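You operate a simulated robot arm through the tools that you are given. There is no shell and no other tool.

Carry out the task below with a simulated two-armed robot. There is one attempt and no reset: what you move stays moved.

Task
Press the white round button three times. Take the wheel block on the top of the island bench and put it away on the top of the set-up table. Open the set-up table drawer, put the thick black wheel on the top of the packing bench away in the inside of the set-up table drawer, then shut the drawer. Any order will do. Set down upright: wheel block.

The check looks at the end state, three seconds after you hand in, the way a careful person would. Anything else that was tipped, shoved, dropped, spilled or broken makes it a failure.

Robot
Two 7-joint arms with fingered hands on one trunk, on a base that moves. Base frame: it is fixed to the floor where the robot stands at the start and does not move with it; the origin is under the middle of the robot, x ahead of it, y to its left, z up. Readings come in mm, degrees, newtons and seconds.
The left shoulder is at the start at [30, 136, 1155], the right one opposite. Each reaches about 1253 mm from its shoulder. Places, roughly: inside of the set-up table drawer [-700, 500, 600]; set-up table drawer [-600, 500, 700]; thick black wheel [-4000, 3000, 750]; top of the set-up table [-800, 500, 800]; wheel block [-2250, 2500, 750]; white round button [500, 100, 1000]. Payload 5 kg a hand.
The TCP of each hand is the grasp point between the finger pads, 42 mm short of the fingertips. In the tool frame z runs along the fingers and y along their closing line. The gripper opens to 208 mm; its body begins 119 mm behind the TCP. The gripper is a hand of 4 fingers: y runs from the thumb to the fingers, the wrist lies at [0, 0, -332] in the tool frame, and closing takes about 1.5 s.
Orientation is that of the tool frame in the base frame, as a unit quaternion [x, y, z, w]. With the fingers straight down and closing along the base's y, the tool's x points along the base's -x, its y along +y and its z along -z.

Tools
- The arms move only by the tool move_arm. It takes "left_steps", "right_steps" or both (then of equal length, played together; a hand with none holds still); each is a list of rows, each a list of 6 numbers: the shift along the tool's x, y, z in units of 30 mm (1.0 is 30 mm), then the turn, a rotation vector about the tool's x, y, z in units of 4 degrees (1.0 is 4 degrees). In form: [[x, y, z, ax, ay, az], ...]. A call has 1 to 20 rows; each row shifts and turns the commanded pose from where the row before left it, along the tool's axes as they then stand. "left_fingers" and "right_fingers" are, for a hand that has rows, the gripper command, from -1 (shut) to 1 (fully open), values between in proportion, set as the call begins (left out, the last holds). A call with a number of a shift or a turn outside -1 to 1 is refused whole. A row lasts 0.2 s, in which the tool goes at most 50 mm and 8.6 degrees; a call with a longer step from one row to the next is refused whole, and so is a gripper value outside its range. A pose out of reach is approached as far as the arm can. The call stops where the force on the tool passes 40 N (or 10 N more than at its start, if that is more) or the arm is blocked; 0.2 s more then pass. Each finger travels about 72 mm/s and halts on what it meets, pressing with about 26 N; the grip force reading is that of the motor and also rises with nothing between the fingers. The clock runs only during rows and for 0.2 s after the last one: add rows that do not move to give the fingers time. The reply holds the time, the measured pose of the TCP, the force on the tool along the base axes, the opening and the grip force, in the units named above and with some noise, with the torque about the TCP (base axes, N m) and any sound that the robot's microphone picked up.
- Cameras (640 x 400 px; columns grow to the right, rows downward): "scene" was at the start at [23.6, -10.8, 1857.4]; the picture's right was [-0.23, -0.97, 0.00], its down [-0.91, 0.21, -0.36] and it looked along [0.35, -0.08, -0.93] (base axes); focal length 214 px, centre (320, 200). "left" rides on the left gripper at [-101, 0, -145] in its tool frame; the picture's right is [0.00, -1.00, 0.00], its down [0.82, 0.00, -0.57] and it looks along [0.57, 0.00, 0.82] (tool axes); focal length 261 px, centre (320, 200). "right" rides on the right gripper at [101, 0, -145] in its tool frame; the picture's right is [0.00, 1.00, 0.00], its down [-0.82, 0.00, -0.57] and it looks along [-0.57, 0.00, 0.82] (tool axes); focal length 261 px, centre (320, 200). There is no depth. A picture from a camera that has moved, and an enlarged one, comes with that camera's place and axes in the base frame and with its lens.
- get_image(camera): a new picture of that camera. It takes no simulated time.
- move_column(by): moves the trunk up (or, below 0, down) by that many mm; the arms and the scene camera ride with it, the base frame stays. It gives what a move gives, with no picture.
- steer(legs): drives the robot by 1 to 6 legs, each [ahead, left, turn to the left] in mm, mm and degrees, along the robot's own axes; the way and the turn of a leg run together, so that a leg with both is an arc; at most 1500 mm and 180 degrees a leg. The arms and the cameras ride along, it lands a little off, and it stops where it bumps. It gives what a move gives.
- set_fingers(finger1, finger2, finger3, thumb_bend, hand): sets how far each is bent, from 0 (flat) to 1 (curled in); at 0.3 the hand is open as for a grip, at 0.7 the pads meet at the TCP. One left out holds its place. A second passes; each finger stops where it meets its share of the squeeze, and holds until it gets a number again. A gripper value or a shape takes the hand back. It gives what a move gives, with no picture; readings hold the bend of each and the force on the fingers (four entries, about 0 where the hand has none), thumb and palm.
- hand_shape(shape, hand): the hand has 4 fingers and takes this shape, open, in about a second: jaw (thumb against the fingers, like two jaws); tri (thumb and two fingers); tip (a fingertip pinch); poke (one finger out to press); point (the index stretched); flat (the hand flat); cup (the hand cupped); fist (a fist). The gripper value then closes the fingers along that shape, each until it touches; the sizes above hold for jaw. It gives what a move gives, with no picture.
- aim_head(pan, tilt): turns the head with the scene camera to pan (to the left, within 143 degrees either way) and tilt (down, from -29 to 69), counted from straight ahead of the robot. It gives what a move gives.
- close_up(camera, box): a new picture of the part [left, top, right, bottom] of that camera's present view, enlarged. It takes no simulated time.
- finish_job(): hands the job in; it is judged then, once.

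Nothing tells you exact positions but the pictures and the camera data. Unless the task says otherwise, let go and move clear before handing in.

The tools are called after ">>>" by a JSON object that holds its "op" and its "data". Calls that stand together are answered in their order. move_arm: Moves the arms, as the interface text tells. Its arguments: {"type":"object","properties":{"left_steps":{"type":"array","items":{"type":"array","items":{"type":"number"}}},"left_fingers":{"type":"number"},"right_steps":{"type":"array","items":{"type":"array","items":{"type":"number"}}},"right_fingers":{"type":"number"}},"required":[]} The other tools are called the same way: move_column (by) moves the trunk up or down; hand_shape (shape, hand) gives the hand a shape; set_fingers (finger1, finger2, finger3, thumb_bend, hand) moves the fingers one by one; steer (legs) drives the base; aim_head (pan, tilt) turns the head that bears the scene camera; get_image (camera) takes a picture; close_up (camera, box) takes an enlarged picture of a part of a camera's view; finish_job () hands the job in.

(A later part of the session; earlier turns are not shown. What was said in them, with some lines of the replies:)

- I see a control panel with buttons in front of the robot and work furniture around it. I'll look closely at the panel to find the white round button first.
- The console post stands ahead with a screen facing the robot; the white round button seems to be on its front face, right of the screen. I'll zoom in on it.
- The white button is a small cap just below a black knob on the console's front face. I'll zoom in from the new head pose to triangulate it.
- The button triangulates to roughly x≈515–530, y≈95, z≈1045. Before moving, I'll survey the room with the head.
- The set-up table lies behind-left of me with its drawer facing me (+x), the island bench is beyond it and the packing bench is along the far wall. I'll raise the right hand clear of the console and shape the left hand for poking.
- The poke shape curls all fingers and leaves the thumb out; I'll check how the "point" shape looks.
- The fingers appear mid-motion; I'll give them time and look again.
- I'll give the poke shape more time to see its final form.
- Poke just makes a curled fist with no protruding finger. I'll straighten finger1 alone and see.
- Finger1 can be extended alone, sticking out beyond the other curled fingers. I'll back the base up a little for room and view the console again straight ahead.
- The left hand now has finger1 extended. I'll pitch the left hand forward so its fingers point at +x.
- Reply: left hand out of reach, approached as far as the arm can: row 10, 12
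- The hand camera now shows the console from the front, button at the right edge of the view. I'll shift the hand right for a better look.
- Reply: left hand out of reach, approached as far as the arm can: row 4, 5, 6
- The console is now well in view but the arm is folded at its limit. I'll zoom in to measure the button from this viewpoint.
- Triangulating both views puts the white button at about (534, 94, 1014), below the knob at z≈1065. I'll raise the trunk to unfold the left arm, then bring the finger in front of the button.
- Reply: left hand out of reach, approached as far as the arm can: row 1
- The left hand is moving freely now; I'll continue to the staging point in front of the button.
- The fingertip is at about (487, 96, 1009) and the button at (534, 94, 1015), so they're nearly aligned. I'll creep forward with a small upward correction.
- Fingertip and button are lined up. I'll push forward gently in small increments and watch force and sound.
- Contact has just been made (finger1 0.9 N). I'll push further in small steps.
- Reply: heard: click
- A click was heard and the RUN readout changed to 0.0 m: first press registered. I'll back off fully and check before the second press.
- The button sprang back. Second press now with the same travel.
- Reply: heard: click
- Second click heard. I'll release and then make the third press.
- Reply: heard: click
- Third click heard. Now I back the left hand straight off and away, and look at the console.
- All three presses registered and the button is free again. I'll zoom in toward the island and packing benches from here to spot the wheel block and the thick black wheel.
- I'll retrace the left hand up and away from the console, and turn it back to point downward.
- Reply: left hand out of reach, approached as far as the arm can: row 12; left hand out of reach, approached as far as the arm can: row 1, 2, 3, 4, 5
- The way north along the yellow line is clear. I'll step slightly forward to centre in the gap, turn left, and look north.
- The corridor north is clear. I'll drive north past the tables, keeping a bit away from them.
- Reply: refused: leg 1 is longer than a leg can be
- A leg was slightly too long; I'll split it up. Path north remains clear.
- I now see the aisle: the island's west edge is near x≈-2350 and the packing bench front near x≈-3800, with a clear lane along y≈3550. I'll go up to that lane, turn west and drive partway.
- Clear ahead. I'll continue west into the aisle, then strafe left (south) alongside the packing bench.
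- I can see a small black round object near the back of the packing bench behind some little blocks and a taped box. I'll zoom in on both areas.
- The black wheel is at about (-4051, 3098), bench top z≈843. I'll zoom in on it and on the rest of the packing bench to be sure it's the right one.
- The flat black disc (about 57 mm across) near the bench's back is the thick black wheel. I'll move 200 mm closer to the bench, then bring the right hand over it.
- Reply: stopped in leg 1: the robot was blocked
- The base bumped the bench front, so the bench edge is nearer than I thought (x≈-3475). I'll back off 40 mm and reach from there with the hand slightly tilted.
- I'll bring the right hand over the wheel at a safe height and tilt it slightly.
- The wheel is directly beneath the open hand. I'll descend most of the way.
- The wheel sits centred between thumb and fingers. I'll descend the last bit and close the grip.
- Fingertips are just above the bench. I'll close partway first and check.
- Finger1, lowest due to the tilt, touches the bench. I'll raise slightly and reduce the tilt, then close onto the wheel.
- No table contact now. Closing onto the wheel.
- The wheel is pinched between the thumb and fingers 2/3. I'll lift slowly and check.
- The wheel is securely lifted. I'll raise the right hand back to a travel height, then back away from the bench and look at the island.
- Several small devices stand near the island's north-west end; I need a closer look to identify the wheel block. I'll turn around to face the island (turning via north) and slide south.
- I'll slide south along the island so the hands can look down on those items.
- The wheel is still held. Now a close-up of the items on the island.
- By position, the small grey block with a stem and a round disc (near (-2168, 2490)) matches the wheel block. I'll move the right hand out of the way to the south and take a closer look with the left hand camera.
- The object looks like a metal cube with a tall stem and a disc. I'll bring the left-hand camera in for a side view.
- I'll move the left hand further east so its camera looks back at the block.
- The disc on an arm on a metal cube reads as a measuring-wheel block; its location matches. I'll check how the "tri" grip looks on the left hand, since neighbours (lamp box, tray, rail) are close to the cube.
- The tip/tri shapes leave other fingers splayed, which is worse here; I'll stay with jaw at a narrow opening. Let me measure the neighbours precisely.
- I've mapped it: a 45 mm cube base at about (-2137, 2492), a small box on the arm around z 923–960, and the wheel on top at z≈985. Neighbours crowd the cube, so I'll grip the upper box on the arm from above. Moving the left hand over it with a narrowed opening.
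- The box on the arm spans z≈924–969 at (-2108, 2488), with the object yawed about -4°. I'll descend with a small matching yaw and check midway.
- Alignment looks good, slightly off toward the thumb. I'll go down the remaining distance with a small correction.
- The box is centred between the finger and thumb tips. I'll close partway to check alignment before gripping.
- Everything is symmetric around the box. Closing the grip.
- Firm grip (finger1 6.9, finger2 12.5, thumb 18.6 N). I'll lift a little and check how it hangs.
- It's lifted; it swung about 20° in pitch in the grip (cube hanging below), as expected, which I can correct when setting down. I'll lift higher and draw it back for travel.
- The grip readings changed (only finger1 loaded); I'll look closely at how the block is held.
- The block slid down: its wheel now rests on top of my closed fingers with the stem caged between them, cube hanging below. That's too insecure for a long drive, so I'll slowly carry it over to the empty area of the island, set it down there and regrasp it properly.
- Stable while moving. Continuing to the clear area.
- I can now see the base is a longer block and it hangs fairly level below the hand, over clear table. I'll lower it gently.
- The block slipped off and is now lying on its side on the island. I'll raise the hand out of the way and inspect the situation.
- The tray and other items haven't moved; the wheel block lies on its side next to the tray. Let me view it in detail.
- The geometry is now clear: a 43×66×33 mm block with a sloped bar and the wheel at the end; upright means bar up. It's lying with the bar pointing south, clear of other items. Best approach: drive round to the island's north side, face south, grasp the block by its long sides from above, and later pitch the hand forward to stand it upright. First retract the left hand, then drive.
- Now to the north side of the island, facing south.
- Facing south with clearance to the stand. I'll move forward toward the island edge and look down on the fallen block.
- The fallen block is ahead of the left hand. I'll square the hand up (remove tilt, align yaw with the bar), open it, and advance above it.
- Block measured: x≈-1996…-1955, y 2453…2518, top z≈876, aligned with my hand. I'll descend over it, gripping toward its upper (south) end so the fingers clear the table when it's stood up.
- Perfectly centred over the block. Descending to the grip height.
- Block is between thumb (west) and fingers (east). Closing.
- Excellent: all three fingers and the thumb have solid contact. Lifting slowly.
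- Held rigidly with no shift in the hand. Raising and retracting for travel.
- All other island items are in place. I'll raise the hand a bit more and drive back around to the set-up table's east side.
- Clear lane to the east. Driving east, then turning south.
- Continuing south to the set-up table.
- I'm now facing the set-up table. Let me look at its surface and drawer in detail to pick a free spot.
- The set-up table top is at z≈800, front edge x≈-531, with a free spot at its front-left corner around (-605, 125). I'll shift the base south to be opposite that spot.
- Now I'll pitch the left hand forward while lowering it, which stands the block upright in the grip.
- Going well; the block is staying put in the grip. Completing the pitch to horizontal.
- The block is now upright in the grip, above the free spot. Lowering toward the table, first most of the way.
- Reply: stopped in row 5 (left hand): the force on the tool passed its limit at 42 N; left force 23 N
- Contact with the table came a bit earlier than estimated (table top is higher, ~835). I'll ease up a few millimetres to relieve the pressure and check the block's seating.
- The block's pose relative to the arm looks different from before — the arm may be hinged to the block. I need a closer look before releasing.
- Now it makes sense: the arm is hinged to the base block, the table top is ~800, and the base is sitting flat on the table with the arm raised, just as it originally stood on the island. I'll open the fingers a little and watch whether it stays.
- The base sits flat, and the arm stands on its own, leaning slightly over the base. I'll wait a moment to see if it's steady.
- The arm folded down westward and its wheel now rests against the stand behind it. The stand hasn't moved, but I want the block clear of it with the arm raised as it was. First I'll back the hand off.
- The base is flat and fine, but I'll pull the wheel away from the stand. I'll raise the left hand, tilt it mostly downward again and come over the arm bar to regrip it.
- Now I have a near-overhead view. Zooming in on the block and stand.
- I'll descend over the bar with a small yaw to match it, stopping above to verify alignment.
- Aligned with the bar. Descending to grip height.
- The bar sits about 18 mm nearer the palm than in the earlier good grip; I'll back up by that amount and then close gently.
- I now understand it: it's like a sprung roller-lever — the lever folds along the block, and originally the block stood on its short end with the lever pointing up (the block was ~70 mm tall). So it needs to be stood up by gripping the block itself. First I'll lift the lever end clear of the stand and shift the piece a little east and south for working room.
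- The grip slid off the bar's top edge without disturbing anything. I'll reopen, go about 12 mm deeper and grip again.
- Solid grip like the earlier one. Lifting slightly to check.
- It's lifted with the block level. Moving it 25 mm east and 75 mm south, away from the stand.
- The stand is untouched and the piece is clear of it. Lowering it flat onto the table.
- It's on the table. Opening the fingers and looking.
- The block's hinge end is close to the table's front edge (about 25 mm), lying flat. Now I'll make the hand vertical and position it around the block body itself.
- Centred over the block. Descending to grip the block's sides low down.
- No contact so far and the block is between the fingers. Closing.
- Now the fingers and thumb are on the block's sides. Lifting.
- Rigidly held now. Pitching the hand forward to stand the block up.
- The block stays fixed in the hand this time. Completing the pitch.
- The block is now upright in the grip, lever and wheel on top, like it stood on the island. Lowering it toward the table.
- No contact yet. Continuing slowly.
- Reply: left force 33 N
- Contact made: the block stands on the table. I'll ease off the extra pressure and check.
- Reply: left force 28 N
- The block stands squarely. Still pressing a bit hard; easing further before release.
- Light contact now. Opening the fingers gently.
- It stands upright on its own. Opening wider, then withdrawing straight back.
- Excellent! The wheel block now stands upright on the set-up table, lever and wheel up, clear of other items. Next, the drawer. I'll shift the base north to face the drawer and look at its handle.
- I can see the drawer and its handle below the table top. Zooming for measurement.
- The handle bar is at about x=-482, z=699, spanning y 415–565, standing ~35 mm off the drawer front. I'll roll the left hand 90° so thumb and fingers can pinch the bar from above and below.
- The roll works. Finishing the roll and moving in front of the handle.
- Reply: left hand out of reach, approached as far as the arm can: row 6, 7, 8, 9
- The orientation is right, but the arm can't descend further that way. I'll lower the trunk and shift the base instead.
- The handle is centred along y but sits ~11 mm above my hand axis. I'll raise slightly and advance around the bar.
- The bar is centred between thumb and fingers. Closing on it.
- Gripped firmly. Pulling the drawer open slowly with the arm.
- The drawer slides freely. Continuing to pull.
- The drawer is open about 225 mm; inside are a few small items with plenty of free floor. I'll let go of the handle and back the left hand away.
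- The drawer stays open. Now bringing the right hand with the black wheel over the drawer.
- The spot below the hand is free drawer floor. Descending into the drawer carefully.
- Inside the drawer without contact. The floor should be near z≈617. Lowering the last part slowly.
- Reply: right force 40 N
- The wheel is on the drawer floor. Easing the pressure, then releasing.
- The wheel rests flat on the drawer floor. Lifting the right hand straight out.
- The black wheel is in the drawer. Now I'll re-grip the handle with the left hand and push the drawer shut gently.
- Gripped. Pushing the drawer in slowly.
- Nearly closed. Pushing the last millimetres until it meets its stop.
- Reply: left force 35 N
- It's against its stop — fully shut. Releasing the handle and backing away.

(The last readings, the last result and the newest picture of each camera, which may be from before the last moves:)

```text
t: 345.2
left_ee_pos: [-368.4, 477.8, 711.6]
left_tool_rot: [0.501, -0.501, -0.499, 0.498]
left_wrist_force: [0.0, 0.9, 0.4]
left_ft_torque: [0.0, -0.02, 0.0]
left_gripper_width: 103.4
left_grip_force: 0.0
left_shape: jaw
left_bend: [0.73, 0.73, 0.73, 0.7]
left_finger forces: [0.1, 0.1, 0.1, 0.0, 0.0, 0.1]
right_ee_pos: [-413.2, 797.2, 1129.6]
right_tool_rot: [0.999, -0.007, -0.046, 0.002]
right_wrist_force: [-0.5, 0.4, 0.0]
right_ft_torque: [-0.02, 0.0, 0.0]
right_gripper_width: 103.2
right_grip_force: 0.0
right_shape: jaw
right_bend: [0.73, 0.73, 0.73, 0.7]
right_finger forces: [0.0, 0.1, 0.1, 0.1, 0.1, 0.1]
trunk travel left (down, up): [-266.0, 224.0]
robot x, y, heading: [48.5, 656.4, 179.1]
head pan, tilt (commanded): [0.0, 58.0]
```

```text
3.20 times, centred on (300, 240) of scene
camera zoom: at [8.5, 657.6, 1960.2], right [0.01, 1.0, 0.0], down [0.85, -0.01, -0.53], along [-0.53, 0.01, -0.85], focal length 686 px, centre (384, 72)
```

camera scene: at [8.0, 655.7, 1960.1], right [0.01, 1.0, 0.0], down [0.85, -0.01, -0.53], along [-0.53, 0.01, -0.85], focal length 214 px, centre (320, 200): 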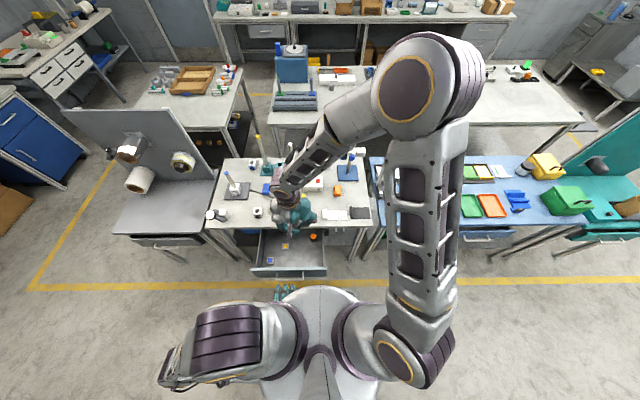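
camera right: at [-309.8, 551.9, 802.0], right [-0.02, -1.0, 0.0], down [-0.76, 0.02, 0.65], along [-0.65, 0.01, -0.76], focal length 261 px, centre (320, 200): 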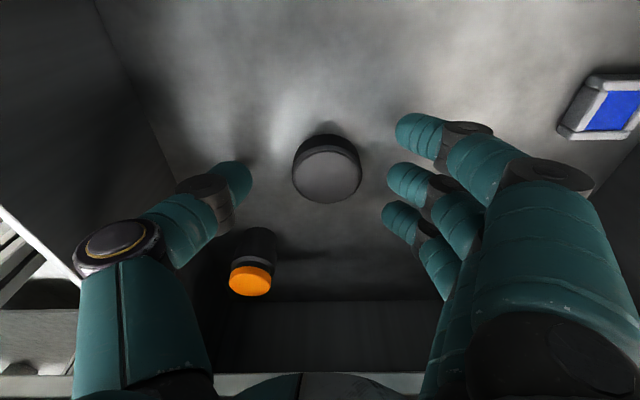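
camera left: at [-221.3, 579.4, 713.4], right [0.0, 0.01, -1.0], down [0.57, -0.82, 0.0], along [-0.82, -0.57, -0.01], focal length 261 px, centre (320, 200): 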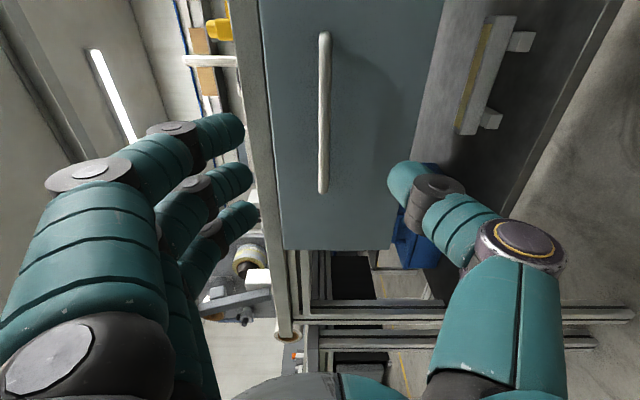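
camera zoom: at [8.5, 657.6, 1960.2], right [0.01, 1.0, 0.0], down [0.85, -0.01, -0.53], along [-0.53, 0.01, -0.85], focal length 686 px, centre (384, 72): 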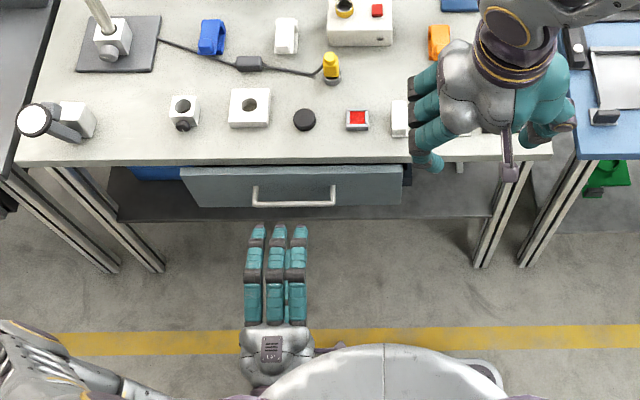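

Drawer is shut with the wheel inside, and the wheel block stands upright on the table. I'll move both hands well clear and do a final check.

>>> {"op": "move_arm", "data": {"left_steps": [[0, 0, -0.8, 0, 0, 0], [0, 0, -0.8, 0, 0, 0], [0, 0, -0.8, 0, 0, 0], [0, 0, -0.8, 0, 0, 0]], "right_steps": [[0.6, 0, -0.9, 0, 0, 0], [0.6, 0, -0.9, 0, 0, 0], [0.6, 0, -0.9, 0, 0, 0], [0.6, 0, -0.9, 0, 0, 0]]}}

>>> {"op": "aim_head", "data": {"pan": 0, "tilt": 45}}

>>> {"op": "get_image", "data": {"camera": "scene"}}

>>> {"op": "close_up", "data": {"camera": "scene", "box": [195, 210, 345, 300]}}

>>> {"op": "close_up", "data": {"camera": "scene", "box": [260, 100, 560, 230]}}

```text
t: 346.2
left_ee_pos: [-269.4, 478.0, 711.0]
left_tool_rot: [0.501, -0.5, -0.5, 0.498]
left_wrist_force: [0.8, 0.5, 0.8]
left_ft_torque: [-0.02, 0.01, 0.01]
left_gripper_width: 103.9
left_grip_force: 0.2
left_shape: jaw
left_bend: [0.73, 0.73, 0.73, 0.7]
left_finger forces: [0.0, 0.0, 0.0, 0.1, 0.0, 0.1]
right_ee_pos: [-327.7, 796.4, 1233.4]
right_tool_rot: [0.999, -0.007, -0.047, 0.001]
right_wrist_force: [0.2, 0.7, 0.0]
right_ft_torque: [-0.01, 0.22, -0.01]
right_gripper_width: 103.3
right_grip_force: 0.0
right_shape: jaw
right_bend: [0.73, 0.73, 0.73, 0.7]
right_finger forces: [0.0, 0.1, 0.0, 0.0, 0.1, 0.0]
trunk travel left (down, up): [-266.0, 224.0]
robot x, y, heading: [48.6, 653.6, 179.1]
head pan, tilt (commanded): [0.0, 58.0]
```

```text
t: 346.9
left_ee_pos: [-270.6, 478.6, 710.3]
left_tool_rot: [0.501, -0.5, -0.5, 0.499]
left_wrist_force: [0.6, 0.4, -0.5]
left_ft_torque: [-0.01, -0.02, 0.0]
left_gripper_width: 103.5
left_grip_force: 0.1
left_shape: jaw
left_bend: [0.73, 0.73, 0.73, 0.7]
left_finger forces: [0.1, 0.0, 0.0, 0.0, 0.0, 0.0]
right_ee_pos: [-330.8, 795.8, 1231.8]
right_tool_rot: [0.999, -0.007, -0.046, 0.002]
right_wrist_force: [-0.4, 0.3, 0.4]
right_ft_torque: [-0.01, 0.04, -0.01]
right_gripper_width: 103.6
right_grip_force: 0.0
right_shape: jaw
right_bend: [0.73, 0.73, 0.73, 0.7]
right_finger forces: [0.0, 0.0, 0.0, 0.1, 0.1, 0.0]
trunk travel left (down, up): [-266.0, 224.0]
robot x, y, heading: [49.5, 657.6, 179.1]
head pan, tilt (commanded): [0.0, 45.0]
```

```text
taken
camera scene: at [-3.9, 657.9, 1977.2], right [0.01, 1.0, 0.0], down [0.71, -0.01, -0.71], along [-0.71, 0.01, -0.71], focal length 214 px, centre (320, 200)
```

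scene: 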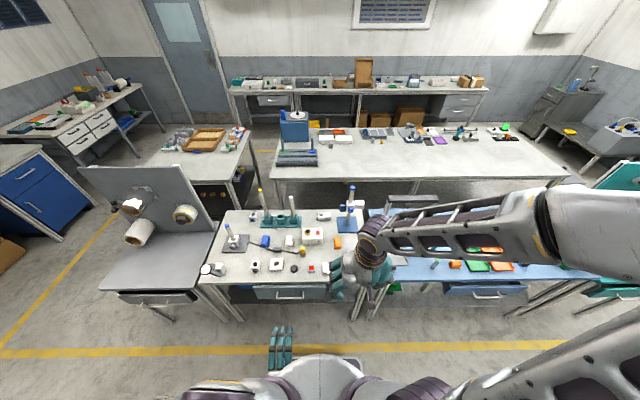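

```text
4.27 times, centred on (270, 255) of scene
camera zoom: at [-3.9, 657.9, 1977.2], right [0.01, 1.0, 0.0], down [0.71, -0.01, -0.71], along [-0.71, 0.01, -0.71], focal length 915 px, centre (533, -35)
```

zoom: 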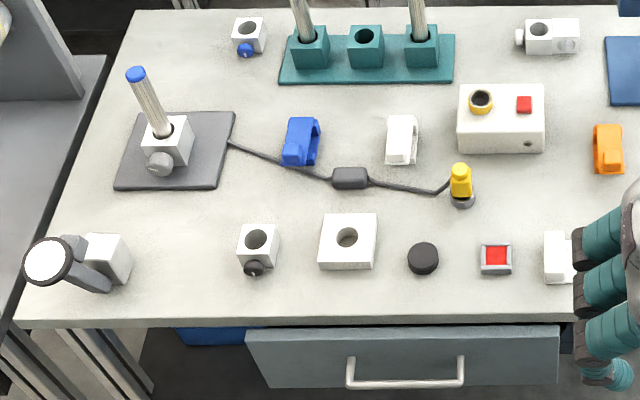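

```text
2.13 times, centred on (410, 165) of scene
camera zoom: at [-3.9, 657.9, 1977.2], right [0.01, 1.0, 0.0], down [0.71, -0.01, -0.71], along [-0.71, 0.01, -0.71], focal length 458 px, centre (128, 275)
```

zoom: 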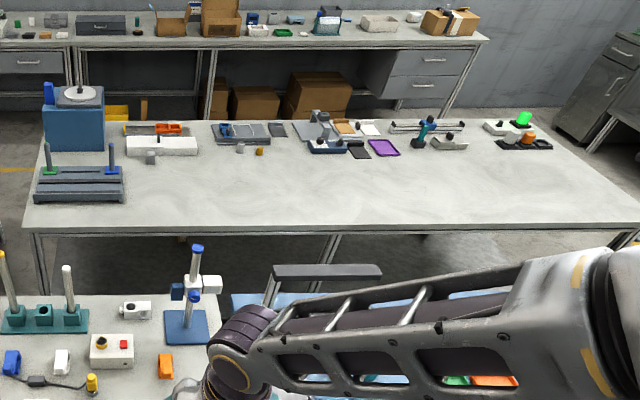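

Everything checks out: three button clicks registered, the wheel block stands upright and clear on the set-up table, the black wheel is in the shut drawer, other items look undisturbed, and both hands are clear. Handing in.

>>> {"op": "finish_job", "data": {}}

```text
The job is handed in.
```

I handed the job in with all three parts done. The wheel block fell once on the way, and I wasn't told whether the job passed.

- **White button:** I pressed it three times and heard a click each time. The console's RUN readout dropped from 2.6 m to 0.0 m on the first press.
- **Wheel block:** it stands upright at the front-left corner of the set-up table, and I let go of it.
    - **Fell once:** it slipped out of my grip and landed on its side on the island bench. I saw nothing else there move.
    - **Arm hit the stand:** the block's arm is hinged. When I first set the block down it landed flat, and the arm folded onto the stand behind it. The stand did not visibly move. I lifted the block clear and stood it up the way it had been on the island.
    - **Which object it was:** I picked it out by its position on the bench. It was the only object near the given spot, but nothing labelled it.
- **Thick black wheel:** it lies flat on the floor of the set-up table drawer, and the drawer is pushed shut against its stop.

The robot's base also bumped the front of the packing bench lightly once. The things on top looked unchanged. In the final pictures, nothing else on the set-up table or island bench had moved.
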